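You operate a simulated robot arm through the tools that you are given. There is no shell and no other tool.

Carry out the task below with a simulated robot arm. There is one attempt and no reset: what you move stays moved.

## Task
Put things in order on the steel table top. At the end: the red round brush stands where the cream nut driver stood; the clear seed jar from the steel table top stands where the green wrench stood; the cream nut driver stands on top of the grey block; the green wrench stands where the red round brush stood; whatever was shut is shut again. Leave all else as you found it, and nothing knocked over.

Only the result counts: the job must be done as asked and must still hold three seconds after the hand-in. Knocking over, shifting, dropping, spilling or breaking anything else fails it.

## Robot
A 6-joint arm with a two-finger gripper, fixed in place. Base frame: the origin is at the foot of the arm, x ahead of it, y to its left, z up; the work surface is at about z = 0. Readings come in m, degrees, newtons and seconds.
With the tool pointing down near the work surface it reaches from about 0.18 to 0.48 m from the base axis. Its first joint turns from -66.0 to 66.0 degrees. Payload 1.76 kg.
The tool frame sits at the grasp point between the pads (the TCP): z along the fingers, y along the line on which they close. The tips reach 0.029 m beyond it. The gripper opens to 0.082 m; its body begins 0.058 m behind the TCP.
Orientation is that of the tool frame in the base frame, as a unit quaternion [w, x, y, z]. With the fingers straight down and closing along the base's y, the tool's x points along the base's -x, its y along +y and its z along -z.

## Interface
- The arm moves only by the tool jog_arm. Its argument "series" is a list of rows, each an object (a shift or turn left out is 0, a gripper value left out holds the last) with "delta_pos": the shift along the tool's x, y, z in units of 25 mm (1.0 is 25 mm), a list of three; "turn": the turn, a rotation vector about the tool's x, y, z in units of 6 degrees (1.0 is 6 degrees), a list of three; "jaw": the opening, from 0 (shut) to 1 (fully open). In form: [{"delta_pos": [tx, ty, tz], "turn": [rx, ry, rz], "jaw": jaw}, ...]. A call has 1 to 20 rows; each row shifts and turns the commanded pose from where the row before left it, along the tool's axes as they then stand. A call with a number of a shift or a turn outside -1 to 1 is refused whole. A row lasts 0.2 s, in which the tool goes at most 0.05 m and 8.6 degrees; a call with a longer step from one row to the next is refused whole, and so is a gripper value outside its range. Where a pose cannot be reached the arm comes as near as it can. A force on the tool above 40 N (or 10 N above the force at the start of the call, whichever is more), or a blocked arm, ends the call early, and 0.2 s more pass. Each finger travels about 0.2035 m/s and halts on what it meets, pressing with about 23 N; the grip force reading is that of the motor and also rises with nothing between the fingers. The clock runs only during rows and for 0.2 s after the last one: add rows that do not move to give the fingers time. The reply holds the time, the measured pose of the TCP, the force on the tool along the base axes, the opening and the grip force, in the units named above and with some noise, with the torque about the TCP (base axes, N m) and any sound that the robot's microphone picked up.
- Cameras (640 x 400 px; columns grow to the right, rows downward): "scene" is fixed at [0.0374, 0.328, 0.4429]; the picture's right is [-0.91, -0.41, 0.00], its down [-0.21, 0.46, -0.86] and it looks along [0.35, -0.79, -0.51] (base axes); focal length 217 px, centre (320, 200). "wrist" rides on the gripper at [0.079, 0.004, -0.089] in the tool frame; the picture's right is [-0.05, 1.00, 0.00], its down [-0.71, -0.04, -0.71] and it looks along [-0.71, -0.04, 0.71] (tool axes); focal length 256 px, centre (320, 200). There is no depth. A picture from a camera that has moved, and an enlarged one, comes with that camera's place and axes in the base frame and with its lens. The place of the scene camera against the robot may be out by one fixed shift of up to 0.018 m in any direction.
- grab_frame(camera): a new picture of that camera. No time passes.
- close_up(camera, box): a new picture of the part [left, top, right, bottom] of that camera's present view, enlarged. No time passes.
- close_job(): hands the job in; it is judged then, once.

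Nothing tells you positions but the pictures and the camera data. Unless the task says otherwise, let go and move clear before handing in.

The tools are called after ">>>" by a JSON object that holds its "api" and its "payload". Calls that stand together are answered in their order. jog_arm: Moves the arm, as the interface text tells. Its arguments: {"type":"object","properties":{"series":{"type":"array","items":{"type":"object","properties":{"delta_pos":{"type":"array","items":{"type":"number"}},"turn":{"type":"array","items":{"type":"number"}},"jaw":{"type":"number"}}}}},"required":["series"]} The other tools are called the same way: grab_frame (camera) takes a picture; close_up (camera, box) takes an enlarged picture of a part of a camera's view; close_job () hands the job in.

At the start:

```text
t: 0.0
position: [0.2376, 0.0525, 0.3422]
tcp_rot: [0.002, 0.0, 1.0, 0.0]
wrist_force: [-0.6, -0.2, -0.2]
ft_torque: [-0.02, 0.01, 0.01]
finger_gap: 0.0821
gripper_force: 0.1
```

scene: 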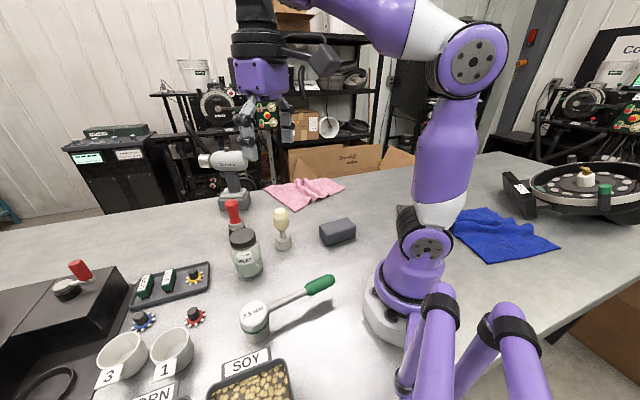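
wrist: 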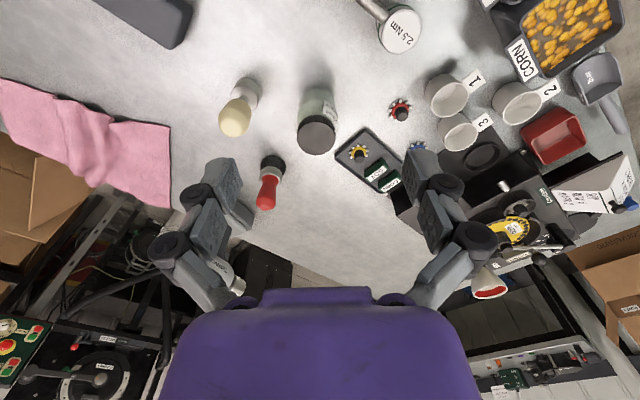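

I see a bench with a red brush, a cream nut driver, a jar, a grey block and a green-handled wrench near the arm. I'll look closer at each before moving.

>>> {"api": "close_up", "payload": {"camera": "scene", "box": [200, 180, 380, 300]}}

>>> {"api": "close_up", "payload": {"camera": "scene", "box": [200, 250, 380, 370]}}

>>> {"api": "close_up", "payload": {"camera": "scene", "box": [0, 240, 240, 400]}}

>>> {"api": "close_up", "payload": {"camera": "wrist", "box": [80, 0, 440, 230]}}

>>> {"api": "close_up", "payload": {"camera": "wrist", "box": [340, 0, 640, 190]}}

```text
3.33 times, centred on (290, 240) of scene
camera zoom: at [0.0374, 0.328, 0.4429], right [-0.91, -0.41, 0.0], down [-0.21, 0.46, -0.86], along [0.35, -0.79, -0.51], focal length 723 px, centre (420, 67)
```

zoom: 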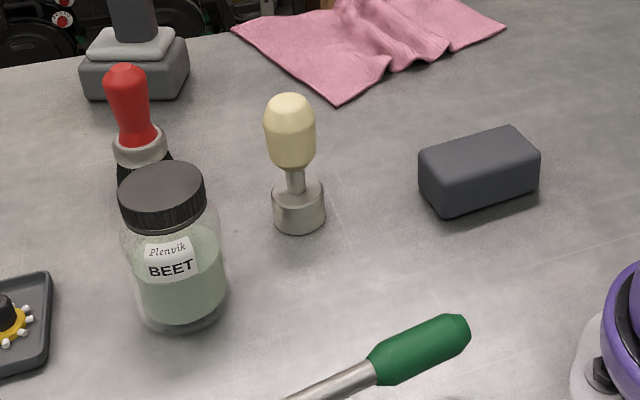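

```text
3.33 times, centred on (290, 310) of scene
camera zoom: at [0.0374, 0.328, 0.4429], right [-0.91, -0.41, 0.0], down [-0.21, 0.46, -0.86], along [0.35, -0.79, -0.51], focal length 723 px, centre (420, -167)
```

zoom: 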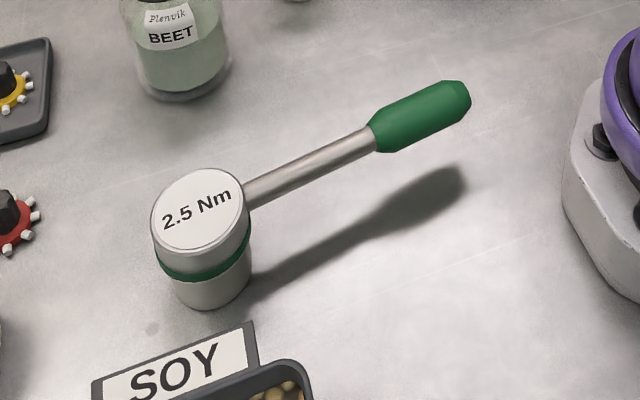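

```text
2.50 times, centred on (120, 320) of scene
camera zoom: at [0.0374, 0.328, 0.4429], right [-0.91, -0.41, 0.0], down [-0.21, 0.46, -0.86], along [0.35, -0.79, -0.51], focal length 542 px, centre (820, -100)
```

zoom: 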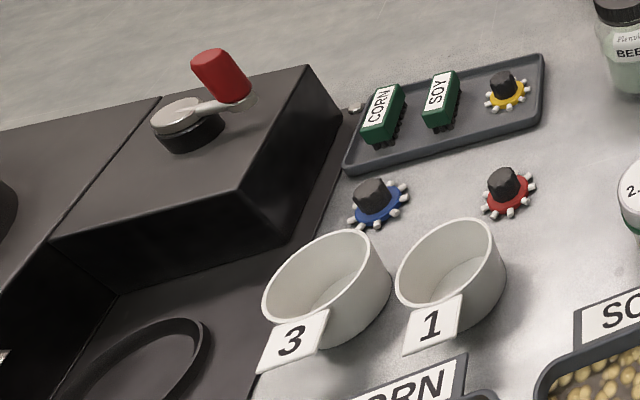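

```text
1.74 times, centred on (260, 115) of wrist
camera zoom: at [0.1571, 0.0562, 0.4322], right [0.05, 1.0, 0.0], down [0.7, -0.04, 0.71], along [0.71, -0.04, -0.71], focal length 445 px, centre (424, 348)
```

zoom: 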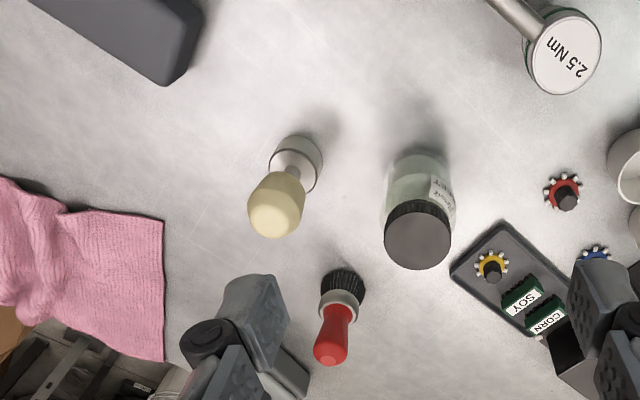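

```text
2.11 times, centred on (490, 95) of wrist
camera zoom: at [0.1571, 0.0562, 0.4322], right [0.05, 1.0, 0.0], down [0.7, -0.04, 0.71], along [0.71, -0.04, -0.71], focal length 539 px, centre (-38, 421)
```

zoom: 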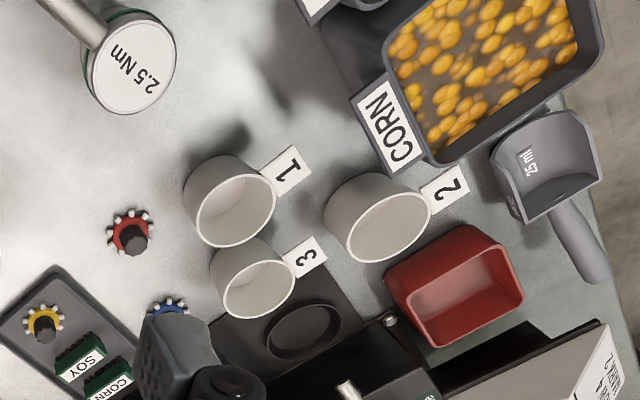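

The driver is near (0.32, -0.07), the brush near (0.47, -0.06), the jar near (0.34, 0.04), the wrench head near (0.24, 0.155) and the grey block near (0.21, -0.16). I'll tilt the wrist camera down to survey the wrench area and the rest more accurately.

>>> {"api": "jog_arm", "payload": {"series": [{"turn": [0, 1, 0], "delta_pos": [0, 0.8, 0]}, {"turn": [0, 1, 0], "delta_pos": [0, 0.8, 0]}, {"turn": [0, 1, 0], "delta_pos": [0, 0.8, 0]}, {"turn": [0, 1, 0], "delta_pos": [0, 0.8, 0]}, {"turn": [0, 0, 0]}, {"turn": [0, 0, 0]}]}}

>>> {"api": "grab_frame", "payload": {"camera": "wrist"}}

```text
t: 1.4
position: [0.2199, 0.1248, 0.2798]
tcp_rot: [-0.207, -0.001, 0.978, 0.001]
wrist_force: [0.1, 0.5, -0.3]
ft_torque: [-0.01, 0.01, -0.01]
finger_gap: 0.082
gripper_force: 0.1
out of reach, approached as far as the arm can: row 2, 3, 4
```

```text
taken
camera wrist: at [0.1821, 0.1284, 0.3939], right [0.05, 1.0, -0.02], down [0.93, -0.04, 0.36], along [0.36, -0.04, -0.93], focal length 256 px, centre (320, 200)
```

wrist: 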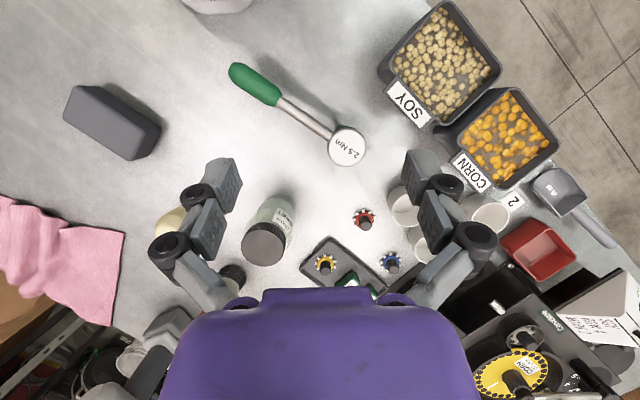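

The wrench head is near (0.24, 0.153) with the handle pointing back toward the base. I'll enlarge the region between the head and the SOY bin.

>>> {"api": "close_up", "payload": {"camera": "wrist", "box": [210, 40, 450, 190]}}

>>> {"api": "close_up", "payload": {"camera": "wrist", "box": [40, 60, 280, 210]}}

>>> {"api": "close_up", "payload": {"camera": "wrist", "box": [140, 150, 380, 300]}}

>>> {"api": "grab_frame", "payload": {"camera": "scene"}}

```text
2.67 times, centred on (330, 115) of wrist
camera zoom: at [0.1821, 0.1284, 0.3939], right [0.05, 1.0, -0.02], down [0.93, -0.04, 0.36], along [0.36, -0.04, -0.93], focal length 683 px, centre (293, 427)
```

zoom: 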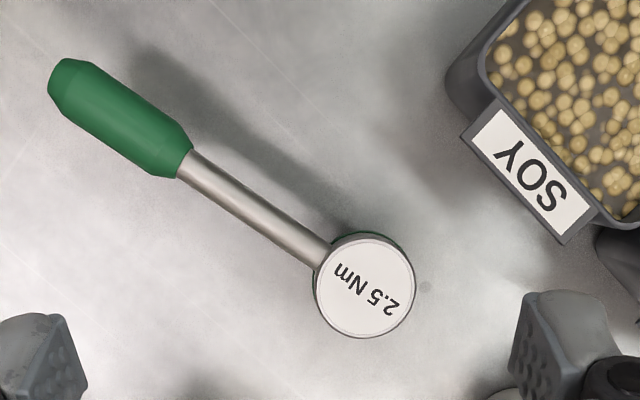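

```text
2.67 times, centred on (160, 135) of wrist
camera zoom: at [0.1821, 0.1284, 0.3939], right [0.05, 1.0, -0.02], down [0.93, -0.04, 0.36], along [0.36, -0.04, -0.93], focal length 683 px, centre (747, 373)
```

zoom: 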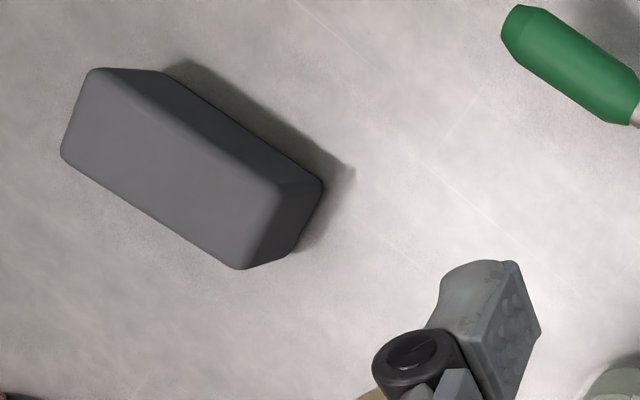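

```text
2.67 times, centred on (260, 225) of wrist
camera zoom: at [0.1821, 0.1284, 0.3939], right [0.05, 1.0, -0.02], down [0.93, -0.04, 0.36], along [0.36, -0.04, -0.93], focal length 683 px, centre (480, 133)
```

zoom: 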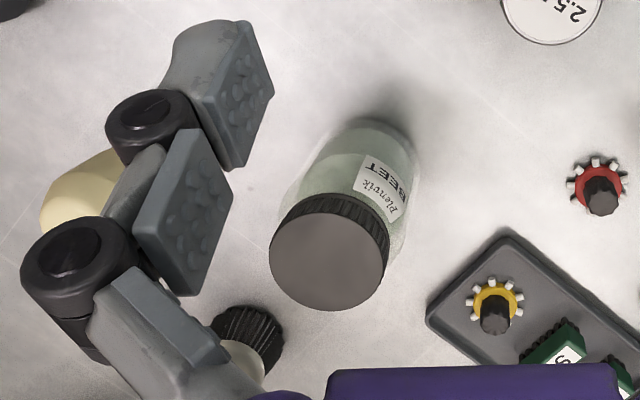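

```text
taken
```

scene: 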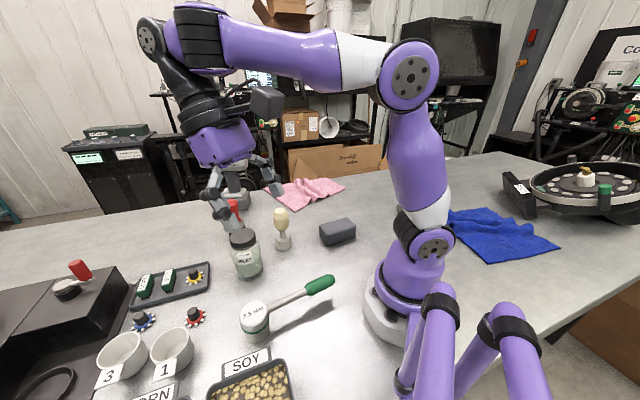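

Fingers, bins and the block are now clear: the block is about 95 x 47 mm centred near (0.197, -0.174), its long axis at about 53°. I'll turn the tool back upright and then go to the nut driver.

>>> {"api": "jog_arm", "payload": {"series": [{"turn": [0, -1, 0]}, {"turn": [0, -1, 0]}, {"turn": [0, -1, 0]}, {"turn": [0, -1, 0]}, {}]}}

```text
t: 2.6
position: [0.2193, 0.1255, 0.2797]
tcp_rot: [0.002, 0.0, 1.0, 0.002]
wrist_force: [-0.6, -0.4, -0.1]
ft_torque: [0.0, 0.02, 0.01]
finger_gap: 0.0821
gripper_force: 0.1
```

The tool is upright again at (0.219, 0.126, 0.28). I'll move over to y = -0.07 to view the driver and brush with the wrist camera.

>>> {"api": "jog_arm", "payload": {"series": [{"delta_pos": [0, -1, 0]}, {"delta_pos": [0, -1, 0]}, {"delta_pos": [0, -1, 0]}, {"delta_pos": [0, -1, 0]}, {"delta_pos": [0, -1, 0]}, {"delta_pos": [0, -1, 0]}, {"delta_pos": [0, -1, 0]}, {"delta_pos": [0, -0.8, 0]}, {}, {}]}}

>>> {"api": "grab_frame", "payload": {"camera": "wrist"}}

>>> {"api": "close_up", "payload": {"camera": "wrist", "box": [220, 80, 460, 230]}}

```text
t: 4.8
position: [0.2215, -0.0693, 0.2812]
tcp_rot: [0.001, -0.001, 1.0, 0.002]
wrist_force: [0.6, -0.6, -0.1]
ft_torque: [-0.01, 0.02, 0.0]
finger_gap: 0.082
gripper_force: 0.0
```

```text
taken
camera wrist: at [0.1413, -0.0646, 0.3713], right [0.05, 1.0, 0.0], down [0.7, -0.04, 0.71], along [0.71, -0.04, -0.71], focal length 256 px, centre (320, 200)
```

wrist: 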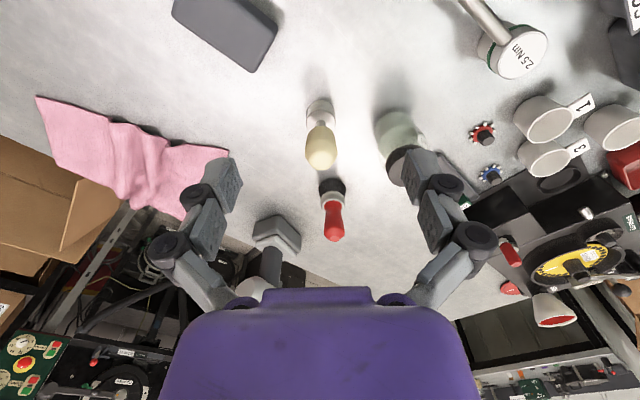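

```text
2.67 times, centred on (340, 155) of wrist
camera zoom: at [0.1413, -0.0646, 0.3713], right [0.05, 1.0, 0.0], down [0.7, -0.04, 0.71], along [0.71, -0.04, -0.71], focal length 683 px, centre (267, 320)
```

zoom: 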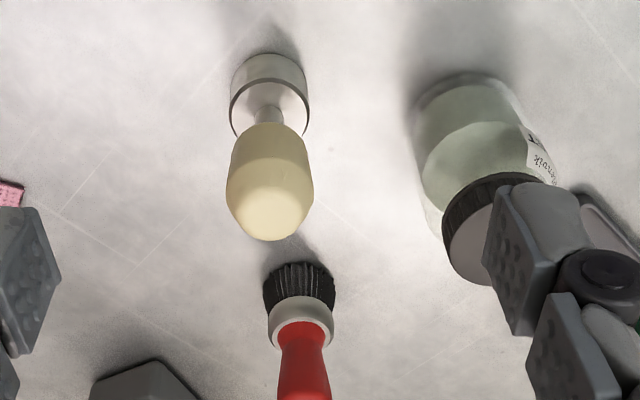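

The driver's base centre is at about (0.3245, -0.0735), it is about 0.115 tall and its cream handle is about 40 mm wide. I'll move above it with the jaw narrowed to keep clear of the jar.

>>> {"api": "jog_arm", "payload": {"series": [{"delta_pos": [-0.82, 0, 0.65], "jaw": 0.75}, {"delta_pos": [-0.82, -0.05, 0.65]}, {"delta_pos": [-0.82, -0.05, 0.65]}, {"delta_pos": [-0.83, -0.05, 0.65]}, {"delta_pos": [-0.83, -0.03, 0.65]}, {}, {}]}}

>>> {"api": "grab_frame", "payload": {"camera": "wrist"}}

>>> {"api": "grab_frame", "payload": {"camera": "scene"}}

```text
t: 6.4
position: [0.3248, -0.0732, 0.1998]
tcp_rot: [0.001, 0.0, 1.0, 0.002]
wrist_force: [0.1, -0.3, -0.2]
ft_torque: [0.01, 0.0, -0.02]
finger_gap: 0.0613
gripper_force: 0.0
```

```text
taken
camera wrist: at [0.2443, -0.0699, 0.2893], right [0.05, 1.0, 0.0], down [0.7, -0.04, 0.71], along [0.71, -0.04, -0.71], focal length 256 px, centre (320, 200)
```

wrist: 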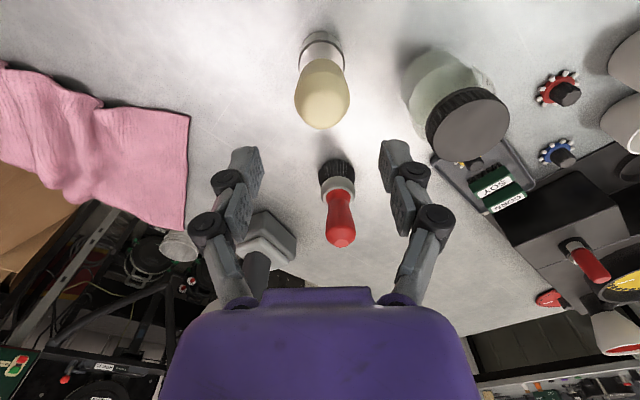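

```text
taken
```

scene: 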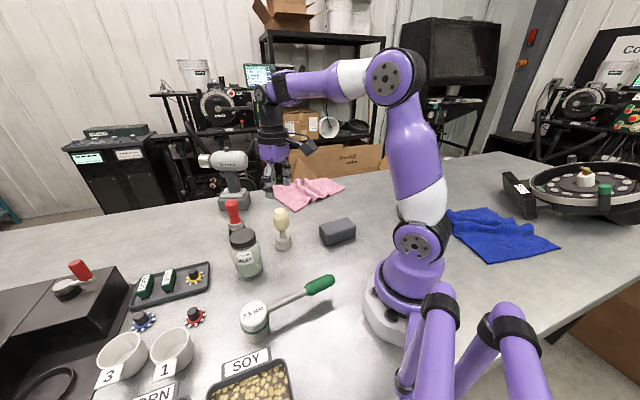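

The fingers are centred over the driver to within a couple of millimetres. I'll descend to z of about 0.085 and close on the cream handle.

>>> {"api": "jog_arm", "payload": {"series": [{"delta_pos": [0, 0.03, 0.92]}, {"delta_pos": [0, 0, 0.92]}, {"delta_pos": [0, 0, 0.92]}, {"delta_pos": [0, 0, 0.92]}, {"delta_pos": [0, 0, 0.92]}, {}]}}

>>> {"api": "grab_frame", "payload": {"camera": "wrist"}}

>>> {"api": "close_up", "payload": {"camera": "scene", "box": [200, 150, 380, 270]}}

```text
t: 7.8
position: [0.322, -0.0731, 0.0848]
tcp_rot: [0.001, 0.0, 1.0, 0.001]
wrist_force: [0.2, 0.4, 0.0]
ft_torque: [0.02, 0.02, 0.02]
finger_gap: 0.0616
gripper_force: 0.0
```

```text
taken
camera wrist: at [0.2422, -0.0688, 0.1736], right [0.05, 1.0, 0.0], down [0.7, -0.04, 0.71], along [0.71, -0.04, -0.71], focal length 256 px, centre (320, 200)
```

wrist: 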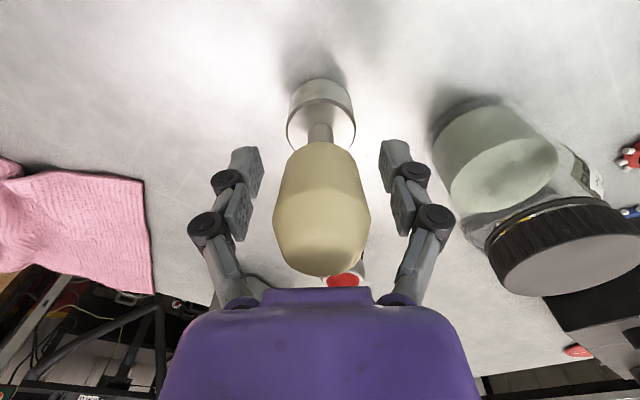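

```text
3.33 times, centred on (290, 210) of scene
camera zoom: at [0.0374, 0.328, 0.4429], right [-0.91, -0.41, 0.0], down [-0.21, 0.46, -0.86], along [0.35, -0.79, -0.51], focal length 723 px, centre (420, 167)
```

zoom: 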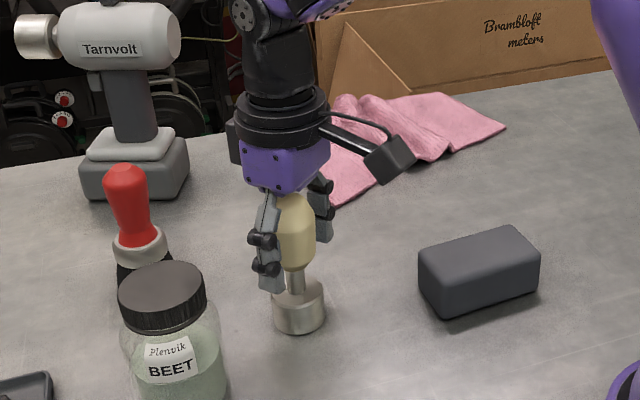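

The fingers straddle the cream handle with clearance on both sides. I'll nudge 3 mm forward and close the jaw.

>>> {"api": "jog_arm", "payload": {"series": [{"delta_pos": [-0.12, 0, 0]}, {}, {"jaw": 0.3}, {"jaw": 0.3}, {"jaw": 0}, {}, {}]}}

>>> {"api": "grab_frame", "payload": {"camera": "wrist"}}

```text
t: 9.4
position: [0.3258, -0.0718, 0.0849]
tcp_rot: [0.002, 0.0, 1.0, 0.001]
wrist_force: [-1.6, 1.8, 14.9]
ft_torque: [-0.01, -0.11, -0.1]
finger_gap: 0.0389
gripper_force: 23.2
```

```text
taken
camera wrist: at [0.2452, -0.0685, 0.1744], right [0.05, 1.0, 0.0], down [0.7, -0.04, 0.71], along [0.71, -0.04, -0.7], focal length 256 px, centre (320, 200)
```

wrist: 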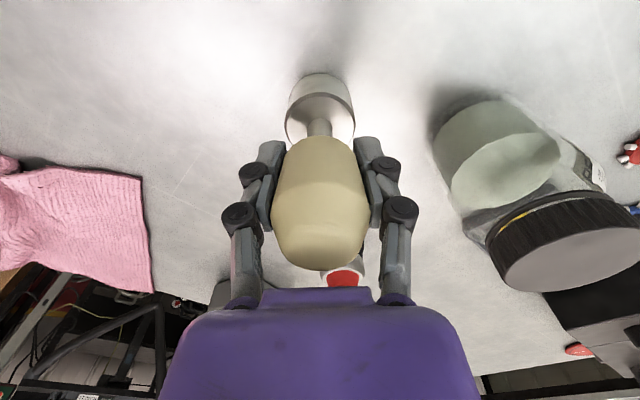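

The grip closed at 38.9 mm on the handle. I'll lift gently and check that it holds.

>>> {"api": "jog_arm", "payload": {"series": [{"delta_pos": [0, 0, -0.2]}, {"delta_pos": [0, 0, -0.4]}, {"delta_pos": [0, 0, -0.4]}, {}]}}

>>> {"api": "close_up", "payload": {"camera": "scene", "box": [200, 150, 380, 270]}}

>>> {"api": "grab_frame", "payload": {"camera": "wrist"}}

```text
t: 10.4
position: [0.3249, -0.0713, 0.1085]
tcp_rot: [0.001, 0.001, 1.0, 0.001]
wrist_force: [-0.7, 0.0, -3.8]
ft_torque: [0.0, -0.01, 0.01]
finger_gap: 0.0388
gripper_force: 23.0
```

```text
3.33 times, centred on (290, 210) of scene
camera zoom: at [0.0374, 0.328, 0.4429], right [-0.91, -0.41, 0.0], down [-0.21, 0.46, -0.86], along [0.35, -0.79, -0.51], focal length 723 px, centre (420, 167)
```

zoom: 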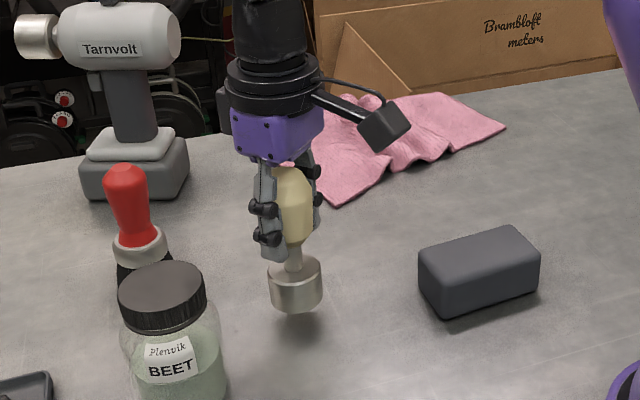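

```text
taken
camera wrist: at [0.2451, -0.0673, 0.1994], right [0.05, 1.0, 0.0], down [0.71, -0.04, 0.71], along [0.71, -0.04, -0.71], focal length 256 px, centre (320, 200)
```

wrist: 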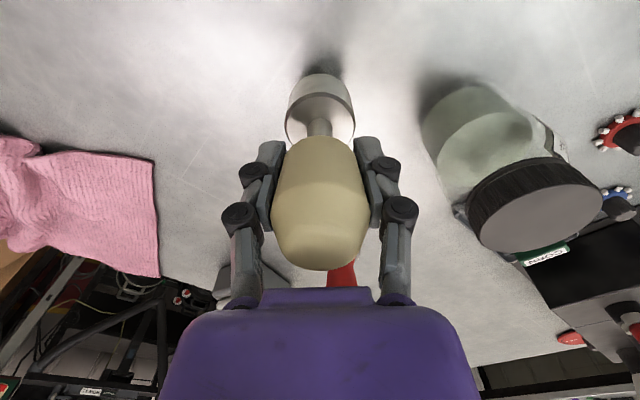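

The driver is held firmly and hangs straight, its bottom about 0.085 below the TCP. I'll raise it and carry it to above the grey block.

>>> {"api": "jog_arm", "payload": {"series": [{"delta_pos": [0, 0, -0.9]}, {"delta_pos": [0, 0, -0.9]}, {"delta_pos": [0, 0, -0.9]}, {"delta_pos": [0, 0, -0.9]}, {"delta_pos": [0, 0, -0.86]}, {"delta_pos": [0.73, -0.59, 0]}, {"delta_pos": [0.73, -0.59, 0]}, {"delta_pos": [0.73, -0.59, 0]}, {"delta_pos": [0.73, -0.59, 0]}, {"delta_pos": [0.73, -0.59, 0]}, {"delta_pos": [0.73, -0.59, 0]}, {"delta_pos": [0.73, -0.57, 0]}, {}, {}]}}

>>> {"api": "grab_frame", "payload": {"camera": "wrist"}}

>>> {"api": "close_up", "payload": {"camera": "wrist", "box": [200, 0, 440, 150]}}

>>> {"api": "close_up", "payload": {"camera": "scene", "box": [250, 130, 430, 250]}}

```text
t: 13.4
position: [0.2001, -0.1746, 0.2185]
tcp_rot: [0.001, 0.001, 1.0, 0.001]
wrist_force: [-0.2, 0.1, -3.7]
ft_torque: [0.0, 0.01, -0.02]
finger_gap: 0.0387
gripper_force: 23.3
```

```text
taken
camera wrist: at [0.1201, -0.171, 0.3092], right [0.05, 1.0, 0.0], down [0.7, -0.04, 0.71], along [0.71, -0.04, -0.71], focal length 256 px, centre (320, 200)
```

wrist: 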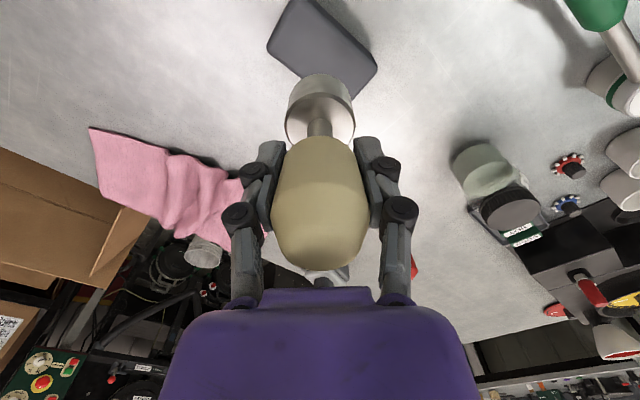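

```text
2.67 times, centred on (320, 75) of wrist
camera zoom: at [0.1201, -0.171, 0.3092], right [0.05, 1.0, 0.0], down [0.7, -0.04, 0.71], along [0.71, -0.04, -0.71], focal length 683 px, centre (320, 533)
```

zoom: 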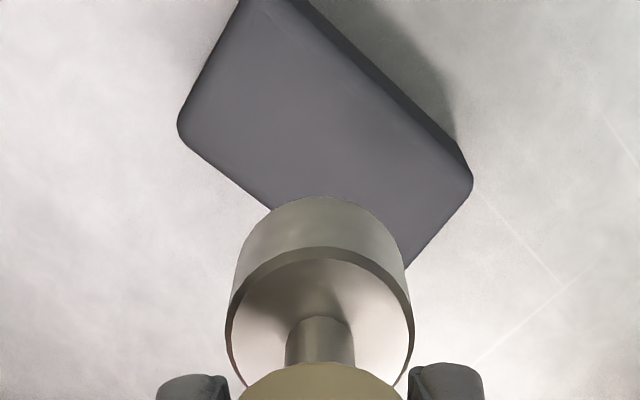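

```text
3.33 times, centred on (340, 190) of scene
camera zoom: at [0.0374, 0.328, 0.4429], right [-0.91, -0.41, 0.0], down [-0.21, 0.46, -0.86], along [0.35, -0.79, -0.51], focal length 723 px, centre (253, 233)
```

zoom: 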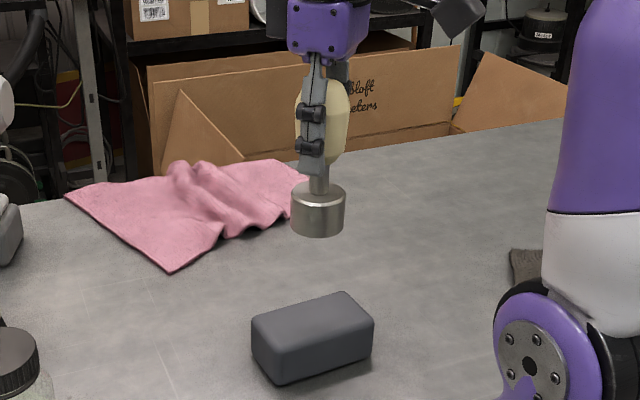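

The block's top face is at about z = 0.041 and centred near (0.198, -0.173), and the driver is almost directly above. I'll lower it to just above the top face.

>>> {"api": "jog_arm", "payload": {"series": [{"delta_pos": [0.08, 0.06, 0.7]}, {"delta_pos": [0, 0, 0.7]}, {"delta_pos": [0, 0, 0.7]}, {"delta_pos": [0, 0, 0.7]}, {"delta_pos": [0, 0, 0.6]}, {}]}}

>>> {"api": "grab_frame", "payload": {"camera": "wrist"}}

>>> {"api": "close_up", "payload": {"camera": "scene", "box": [280, 160, 400, 240]}}

```text
t: 14.8
position: [0.1995, -0.1739, 0.1344]
tcp_rot: [0.002, -0.001, 1.0, 0.001]
wrist_force: [0.3, -0.4, -3.1]
ft_torque: [-0.03, 0.02, -0.04]
finger_gap: 0.0385
gripper_force: 22.9
```

```text
taken
camera wrist: at [0.1186, -0.1704, 0.2244], right [0.05, 1.0, 0.0], down [0.7, -0.04, 0.71], along [0.71, -0.04, -0.71], focal length 256 px, centre (320, 200)
```

wrist: 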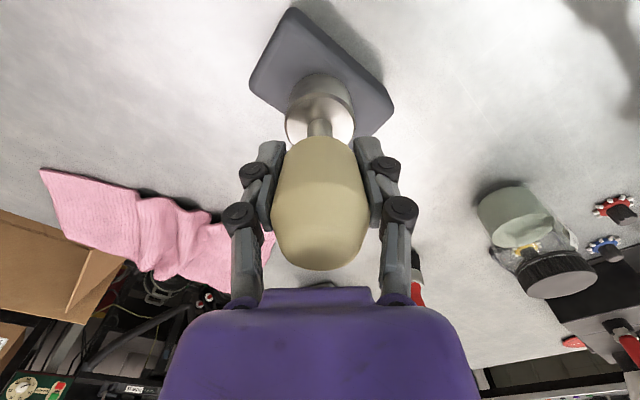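

```text
5.00 times, centred on (340, 200) of scene
camera zoom: at [0.0374, 0.328, 0.4429], right [-0.91, -0.41, 0.0], down [-0.21, 0.46, -0.86], along [0.35, -0.79, -0.51], focal length 1085 px, centre (220, 200)
```

zoom: 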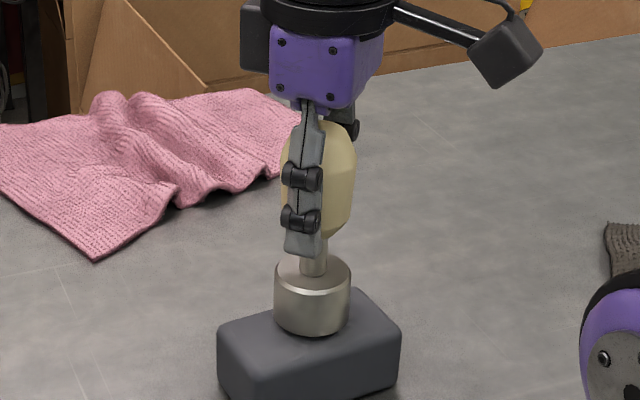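

The driver hovers just above the middle of the block. I'll lower it in small steps until I feel contact.

>>> {"api": "jog_arm", "payload": {"series": [{"delta_pos": [0, 0, 0.1]}, {"delta_pos": [0, 0, 0.1]}, {}]}}

>>> {"api": "close_up", "payload": {"camera": "scene", "box": [280, 160, 400, 240]}}

```text
t: 15.6
position: [0.1977, -0.1724, 0.1309]
tcp_rot: [0.001, 0.0, 1.0, 0.0]
wrist_force: [-0.4, 0.4, -3.3]
ft_torque: [-0.03, -0.01, 0.01]
finger_gap: 0.039
gripper_force: 22.9
```

```text
5.00 times, centred on (340, 200) of scene
camera zoom: at [0.0374, 0.328, 0.4429], right [-0.91, -0.41, 0.0], down [-0.21, 0.46, -0.86], along [0.35, -0.79, -0.51], focal length 1085 px, centre (220, 200)
```

zoom: 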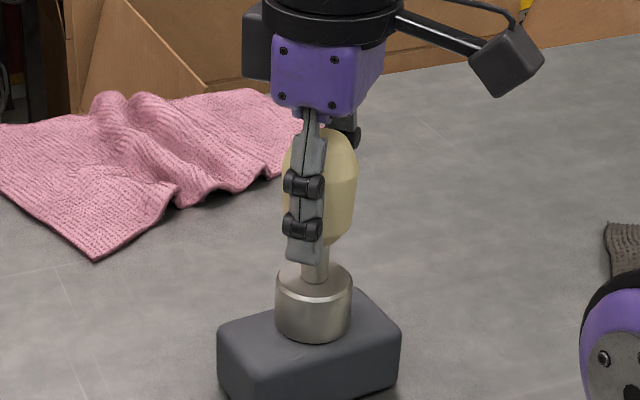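

>>> {"api": "jog_arm", "payload": {"series": [{"delta_pos": [0, 0, 0.08]}, {"delta_pos": [0, 0, 0.04]}, {}]}}

```text
t: 16.4
position: [0.1962, -0.1742, 0.1281]
tcp_rot: [0.001, -0.002, 1.0, -0.001]
wrist_force: [1.8, 0.0, 15.0]
ft_torque: [0.0, -0.18, -0.03]
finger_gap: 0.0389
gripper_force: 23.2
```

Contact is felt at z = 0.128, so the driver is on the block. I'll ease off slightly, then open the jaw and check.

>>> {"api": "jog_arm", "payload": {"series": [{"delta_pos": [0, 0, -0.03]}, {}]}}

>>> {"api": "close_up", "payload": {"camera": "scene", "box": [280, 160, 400, 240]}}

```text
t: 17.0
position: [0.1956, -0.1727, 0.1278]
tcp_rot: [0.001, 0.001, 1.0, 0.001]
wrist_force: [2.3, -1.7, 0.8]
ft_torque: [-0.25, -0.21, -0.04]
finger_gap: 0.0389
gripper_force: 22.6
```

```text
5.00 times, centred on (340, 200) of scene
camera zoom: at [0.0374, 0.328, 0.4429], right [-0.91, -0.41, 0.0], down [-0.21, 0.46, -0.86], along [0.35, -0.79, -0.51], focal length 1085 px, centre (220, 200)
```

zoom: 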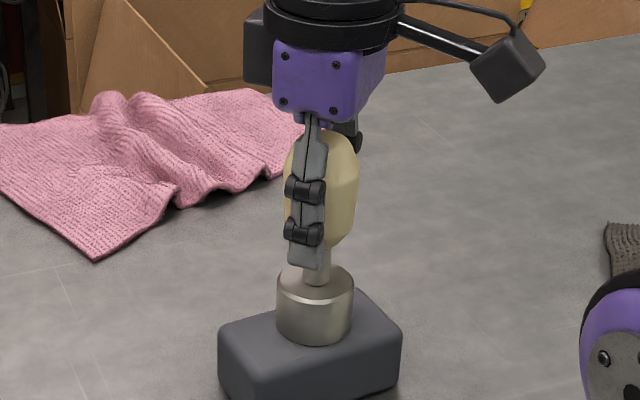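

The block now carries the driver's weight. I'll open the jaw and rise straight up.

>>> {"api": "jog_arm", "payload": {"series": [{"jaw": 0.55}, {"jaw": 0.65}, {"jaw": 0.75}, {}, {}]}}

>>> {"api": "close_up", "payload": {"camera": "scene", "box": [280, 160, 400, 240]}}

>>> {"api": "grab_frame", "payload": {"camera": "wrist"}}

```text
t: 18.2
position: [0.1965, -0.1725, 0.1288]
tcp_rot: [0.001, 0.0, 1.0, 0.0]
wrist_force: [1.0, 0.5, 0.5]
ft_torque: [0.0, 0.01, 0.01]
finger_gap: 0.0615
gripper_force: 0.1
```

```text
5.00 times, centred on (340, 200) of scene
camera zoom: at [0.0374, 0.328, 0.4429], right [-0.91, -0.41, 0.0], down [-0.21, 0.46, -0.86], along [0.35, -0.79, -0.51], focal length 1085 px, centre (220, 200)
```

zoom: 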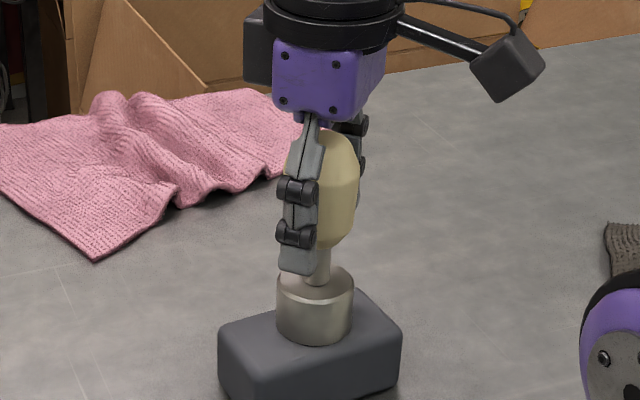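

```text
taken
camera wrist: at [0.1162, -0.1692, 0.2181], right [0.05, 1.0, 0.0], down [0.7, -0.04, 0.71], along [0.71, -0.04, -0.71], focal length 256 px, centre (320, 200)
```

wrist: 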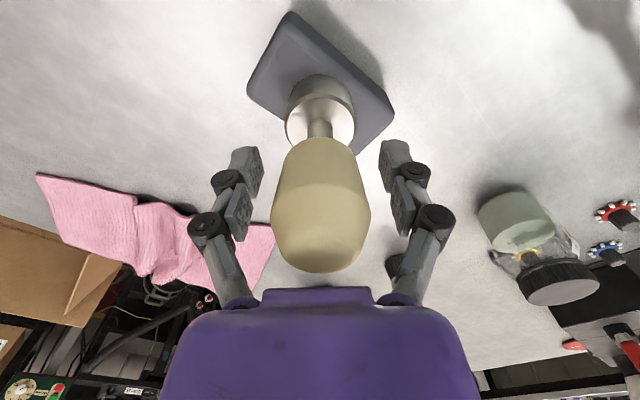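

The driver stands free on the block. I'll open wider, lift straight up and move over to view the brush.

>>> {"api": "jog_arm", "payload": {"series": [{"delta_pos": [0, 0, -0.4], "jaw": 0.85}, {"delta_pos": [0, 0, -0.9]}, {"delta_pos": [0, 0, -1]}, {"delta_pos": [0, 0, -1]}, {"delta_pos": [0, 0, -1]}, {}]}}

>>> {"api": "grab_frame", "payload": {"camera": "scene"}}

>>> {"api": "grab_frame", "payload": {"camera": "wrist"}}

```text
t: 19.6
position: [0.1954, -0.1739, 0.234]
tcp_rot: [0.0, 0.0, 1.0, 0.001]
wrist_force: [-0.8, -0.4, 0.2]
ft_torque: [-0.01, 0.01, 0.0]
finger_gap: 0.0696
gripper_force: 0.1
```

```text
taken
```

scene: 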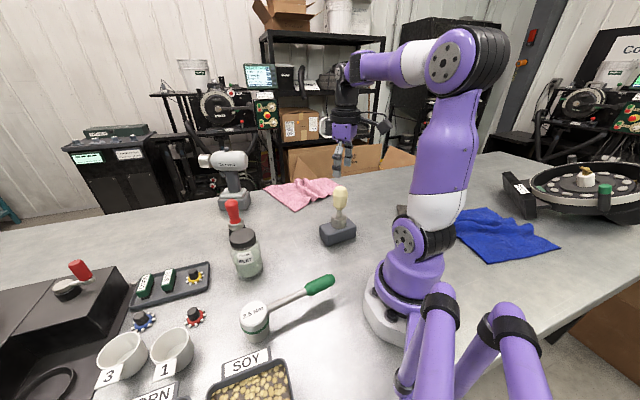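

```text
taken
camera wrist: at [0.1158, -0.1701, 0.3237], right [0.05, 1.0, 0.0], down [0.7, -0.04, 0.71], along [0.71, -0.04, -0.71], focal length 256 px, centre (320, 200)
```

wrist: 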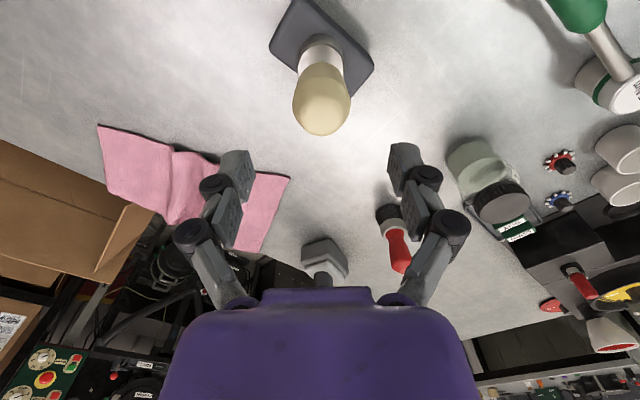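

The driver stands upright on the block. I'll go across to a viewing spot for the brush.

>>> {"api": "jog_arm", "payload": {"series": [{"delta_pos": [-0.88, 0.65, 0]}, {"delta_pos": [-0.88, 0.65, 0]}, {"delta_pos": [-0.88, 0.65, 0]}, {"delta_pos": [-0.88, 0.65, 0]}, {"delta_pos": [-0.88, 0.65, 0]}, {"delta_pos": [-0.88, 0.65, 0]}, {"delta_pos": [-0.88, 0.65, 0.4]}, {"delta_pos": [0, 0, 0.8]}, {}, {}]}}

>>> {"api": "grab_frame", "payload": {"camera": "wrist"}}

>>> {"api": "close_up", "payload": {"camera": "wrist", "box": [240, 60, 400, 160]}}

>>> {"api": "close_up", "payload": {"camera": "scene", "box": [190, 180, 310, 260]}}

```text
t: 21.8
position: [0.3522, -0.0641, 0.2079]
tcp_rot: [0.001, 0.0, 1.0, 0.001]
wrist_force: [0.3, -0.8, -0.2]
ft_torque: [0.03, 0.02, -0.02]
finger_gap: 0.0697
gripper_force: 0.1
```

```text
taken
camera wrist: at [0.2716, -0.059, 0.2972], right [0.05, 1.0, 0.0], down [0.7, -0.04, 0.71], along [0.71, -0.04, -0.71], focal length 256 px, centre (320, 200)
```

wrist: 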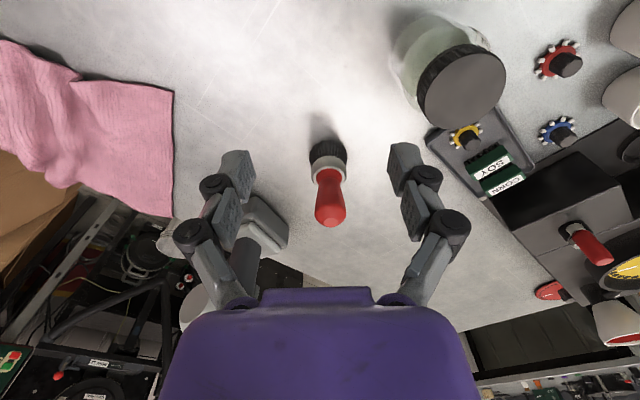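

```text
4.00 times, centred on (320, 110) of wrist
camera zoom: at [0.2716, -0.059, 0.2972], right [0.05, 1.0, 0.0], down [0.7, -0.04, 0.71], along [0.71, -0.04, -0.71], focal length 1024 px, centre (320, 560)
```

zoom: 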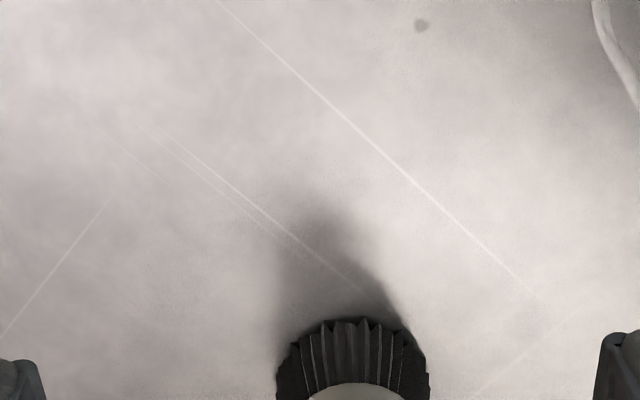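

```text
5.00 times, centred on (250, 220) of scene
camera zoom: at [0.0374, 0.328, 0.4429], right [-0.91, -0.41, 0.0], down [-0.21, 0.46, -0.86], along [0.35, -0.79, -0.51], focal length 1085 px, centre (670, 100)
```

zoom: 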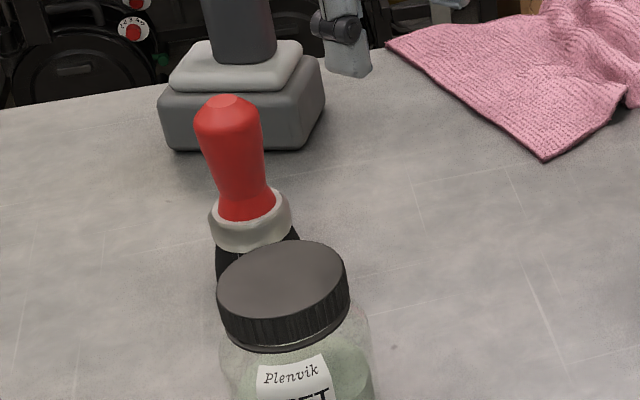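

The brush stands at about (0.481, -0.0595), roughly 0.113 tall with a red handle about 35 mm wide. I'll move above it, watching the reach.

>>> {"api": "jog_arm", "payload": {"series": [{"delta_pos": [-0.86, 0.03, 0]}, {"delta_pos": [-0.86, 0.03, 0]}, {"delta_pos": [-0.86, 0.03, 0]}, {"delta_pos": [-0.86, 0.03, 0.3]}, {"delta_pos": [-0.86, 0.03, 0.4]}, {"delta_pos": [-0.86, 0.03, 0.4]}, {}, {}]}}

>>> {"api": "grab_frame", "payload": {"camera": "wrist"}}

>>> {"api": "grab_frame", "payload": {"camera": "scene"}}

```text
t: 23.6
position: [0.4436, -0.0577, 0.1946]
tcp_rot: [0.001, 0.0, 1.0, 0.0]
wrist_force: [-0.2, 0.2, -0.4]
ft_torque: [-0.01, 0.04, 0.01]
finger_gap: 0.0694
gripper_force: 0.0
out of reach, approached as far as the arm can: row 5, 6
```

```text
taken
camera wrist: at [0.3627, -0.0531, 0.2842], right [0.05, 1.0, 0.0], down [0.7, -0.04, 0.71], along [0.71, -0.04, -0.71], focal length 256 px, centre (320, 200)
```

wrist: 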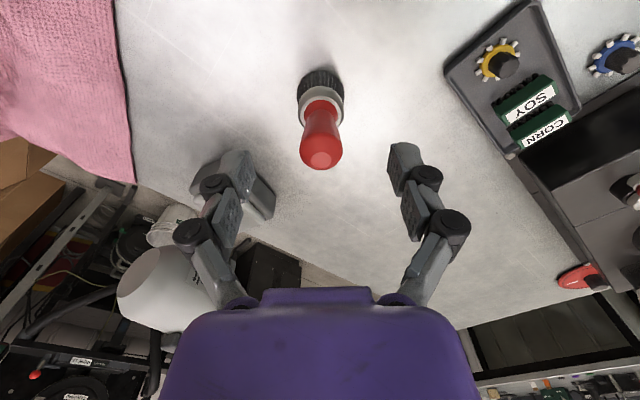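

```text
taken
```

scene: 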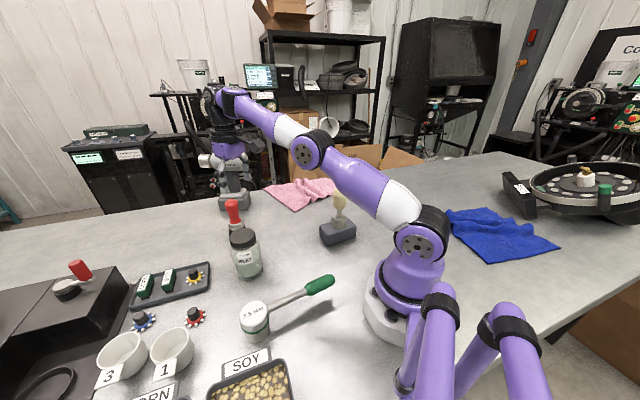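

Straight down, the arm's limit here is about r = 0.447 at this height, but it should reach further lower down. I'll back off, descend to z = 0.085, and come in horizontally with the fingers straddling the brush handle.

>>> {"api": "jog_arm", "payload": {"series": [{"delta_pos": [0.7, 0, 0], "jaw": 0.85}, {"delta_pos": [0.7, 0, 0]}, {"delta_pos": [0, 0, 0.9]}, {"delta_pos": [0, 0, 0.9]}, {"delta_pos": [0, 0, 0.9]}, {"delta_pos": [0, 0, 0.9]}, {"delta_pos": [0, 0, 0.75]}, {}, {}]}}

>>> {"api": "grab_frame", "payload": {"camera": "wrist"}}

>>> {"api": "close_up", "payload": {"camera": "scene", "box": [160, 140, 340, 260]}}

```text
t: 25.6
position: [0.4104, -0.0562, 0.0842]
tcp_rot: [0.001, 0.0, 1.0, 0.001]
wrist_force: [-0.3, 0.9, 0.0]
ft_torque: [0.0, 0.02, -0.01]
finger_gap: 0.0699
gripper_force: 0.0
```

```text
taken
camera wrist: at [0.331, -0.0517, 0.174], right [0.05, 1.0, 0.0], down [0.7, -0.04, 0.71], along [0.71, -0.04, -0.71], focal length 256 px, centre (320, 200)
```

wrist: 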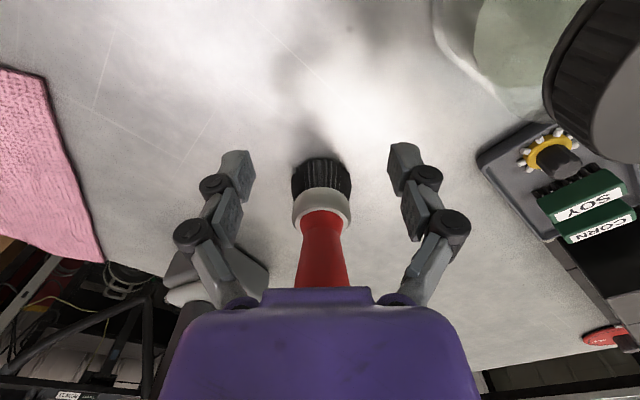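

```text
3.33 times, centred on (250, 200) of scene
camera zoom: at [0.0374, 0.328, 0.4429], right [-0.91, -0.41, 0.0], down [-0.21, 0.46, -0.86], along [0.35, -0.79, -0.51], focal length 723 px, centre (553, 200)
```

zoom: 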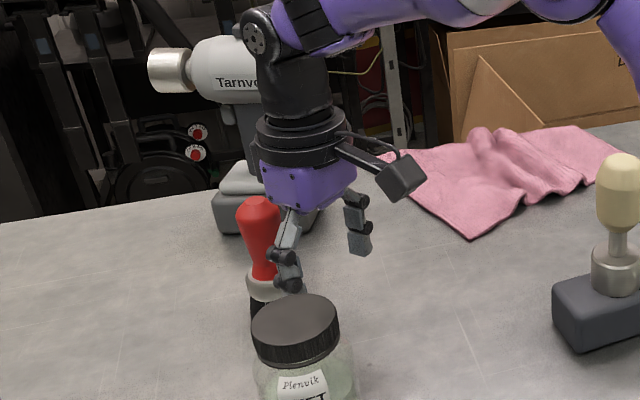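

The brush handle lies between the open fingers' paths, centred at y of about -0.0585. I'll advance in x and see how far the arm reaches.

>>> {"api": "jog_arm", "payload": {"series": [{"delta_pos": [-0.5, -0.09, 0]}, {"delta_pos": [-0.6, 0, 0]}, {"delta_pos": [-0.5, 0, 0]}, {"delta_pos": [-0.4, 0, 0]}, {"delta_pos": [-0.4, 0, 0]}, {"delta_pos": [-0.4, 0, 0]}, {}, {}]}}

>>> {"api": "grab_frame", "payload": {"camera": "wrist"}}

>>> {"api": "close_up", "payload": {"camera": "scene", "box": [160, 140, 340, 260]}}

```text
t: 27.4
position: [0.4698, -0.0566, 0.085]
tcp_rot: [0.0, 0.0, 1.0, 0.0]
wrist_force: [0.2, 0.3, -0.2]
ft_torque: [-0.03, 0.0, -0.01]
finger_gap: 0.0698
gripper_force: 0.0
out of reach, approached as far as the arm can: row 6
```

```text
taken
camera wrist: at [0.3895, -0.0533, 0.1748], right [0.05, 1.0, 0.0], down [0.7, -0.04, 0.71], along [0.71, -0.04, -0.71], focal length 256 px, centre (320, 200)
```

wrist: 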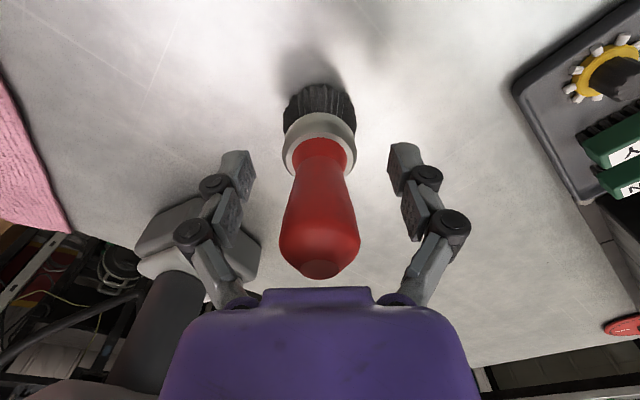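

```text
3.33 times, centred on (250, 200) of scene
camera zoom: at [0.0374, 0.328, 0.4429], right [-0.91, -0.41, 0.0], down [-0.21, 0.46, -0.86], along [0.35, -0.79, -0.51], focal length 723 px, centre (553, 200)
```

zoom: 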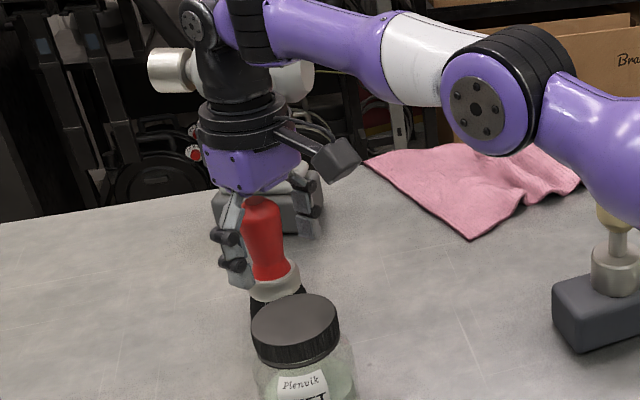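

Straight down the arm stops at x = 0.47, about 11 mm short of the handle's axis. I'll tilt the tool 6° outward, which keeps the pads parallel, and advance the rest.

>>> {"api": "jog_arm", "payload": {"series": [{"turn": [0, -0.5, 0]}, {"turn": [0, -0.5, 0]}, {"delta_pos": [-0.25, 0, 0.025]}, {"delta_pos": [-0.21, 0, 0.023]}, {}, {}]}}

>>> {"api": "grab_frame", "payload": {"camera": "wrist"}}

>>> {"api": "close_up", "payload": {"camera": "scene", "box": [160, 140, 340, 260]}}

```text
t: 28.8
position: [0.4804, -0.0565, 0.0852]
tcp_rot: [0.053, -0.001, 0.999, 0.001]
wrist_force: [0.4, 0.4, -0.2]
ft_torque: [-0.01, 0.04, 0.03]
finger_gap: 0.0696
gripper_force: 0.1
```

```text
taken
camera wrist: at [0.3921, -0.0533, 0.1651], right [0.05, 1.0, 0.01], down [0.63, -0.04, 0.78], along [0.78, -0.04, -0.63], focal length 256 px, centre (320, 200)
```

wrist: 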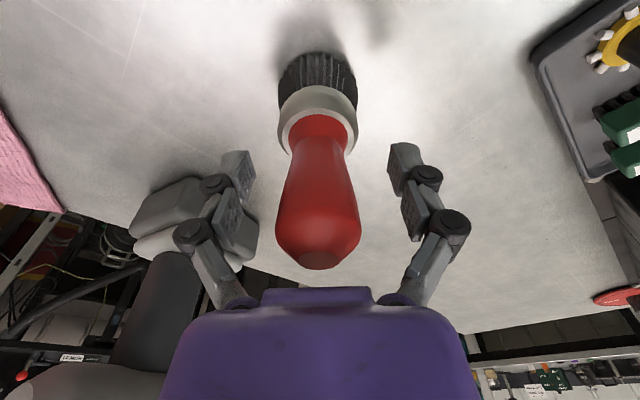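

```text
3.33 times, centred on (250, 200) of scene
camera zoom: at [0.0374, 0.328, 0.4429], right [-0.91, -0.41, 0.0], down [-0.21, 0.46, -0.86], along [0.35, -0.79, -0.51], focal length 723 px, centre (553, 200)
```

zoom: 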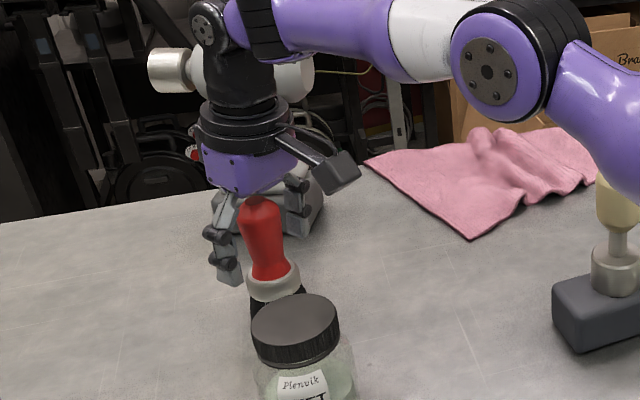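

The tool is now at x = 0.480 with the handle centred between the pads. I'll close the jaw.

>>> {"api": "jog_arm", "payload": {"series": [{"jaw": 0.6}, {"jaw": 0.5}, {"jaw": 0.3}, {"jaw": 0}, {}, {}]}}

>>> {"api": "grab_frame", "payload": {"camera": "wrist"}}

>>> {"api": "close_up", "payload": {"camera": "scene", "box": [160, 140, 340, 260]}}

```text
t: 30.2
position: [0.4801, -0.0577, 0.0852]
tcp_rot: [0.053, 0.0, 0.999, 0.002]
wrist_force: [0.0, 1.3, 4.7]
ft_torque: [-0.02, 0.02, -0.02]
finger_gap: 0.0335
gripper_force: 23.0
```

```text
taken
camera wrist: at [0.3921, -0.0533, 0.1654], right [0.05, 1.0, 0.01], down [0.63, -0.04, 0.78], along [0.78, -0.04, -0.63], focal length 256 px, centre (320, 200)
```

wrist: 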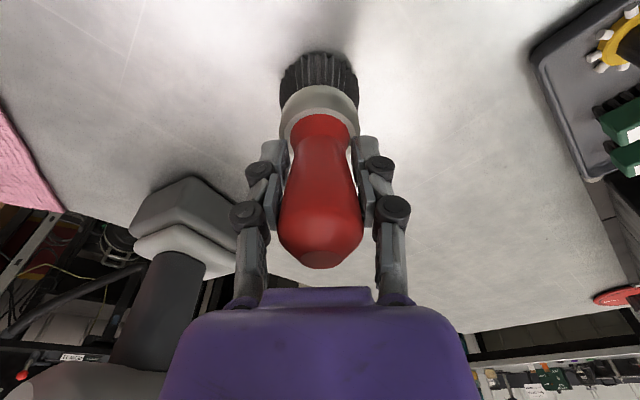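

```text
3.33 times, centred on (250, 200) of scene
camera zoom: at [0.0374, 0.328, 0.4429], right [-0.91, -0.41, 0.0], down [-0.21, 0.46, -0.86], along [0.35, -0.79, -0.51], focal length 723 px, centre (553, 200)
```

zoom: 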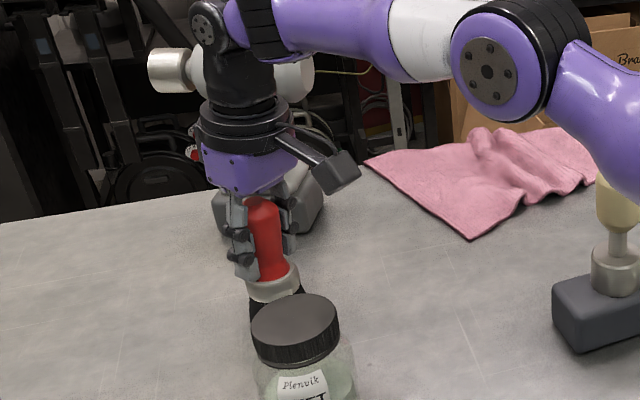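

The brush is gripped at 33.5 mm. I'll lift it slightly up and inward, keeping the tilt, and check it.

>>> {"api": "jog_arm", "payload": {"series": [{"delta_pos": [0.05, 0, -0.25]}, {"delta_pos": [0.094, 0, -0.251]}, {"delta_pos": [0.094, 0, -0.251]}, {}]}}

>>> {"api": "close_up", "payload": {"camera": "scene", "box": [160, 140, 340, 260]}}

```text
t: 31.2
position: [0.4726, -0.0587, 0.1041]
tcp_rot: [0.054, 0.001, 0.999, 0.001]
wrist_force: [1.1, 0.7, -0.9]
ft_torque: [0.0, -0.02, 0.02]
finger_gap: 0.0333
gripper_force: 22.7
```

```text
3.33 times, centred on (250, 200) of scene
camera zoom: at [0.0374, 0.328, 0.4429], right [-0.91, -0.41, 0.0], down [-0.21, 0.46, -0.86], along [0.35, -0.79, -0.51], focal length 723 px, centre (553, 200)
```

zoom: 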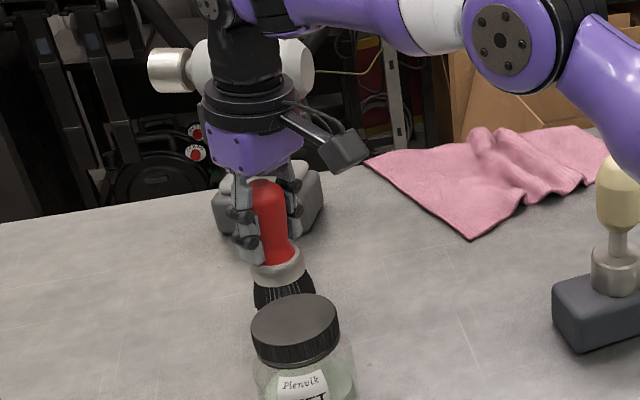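

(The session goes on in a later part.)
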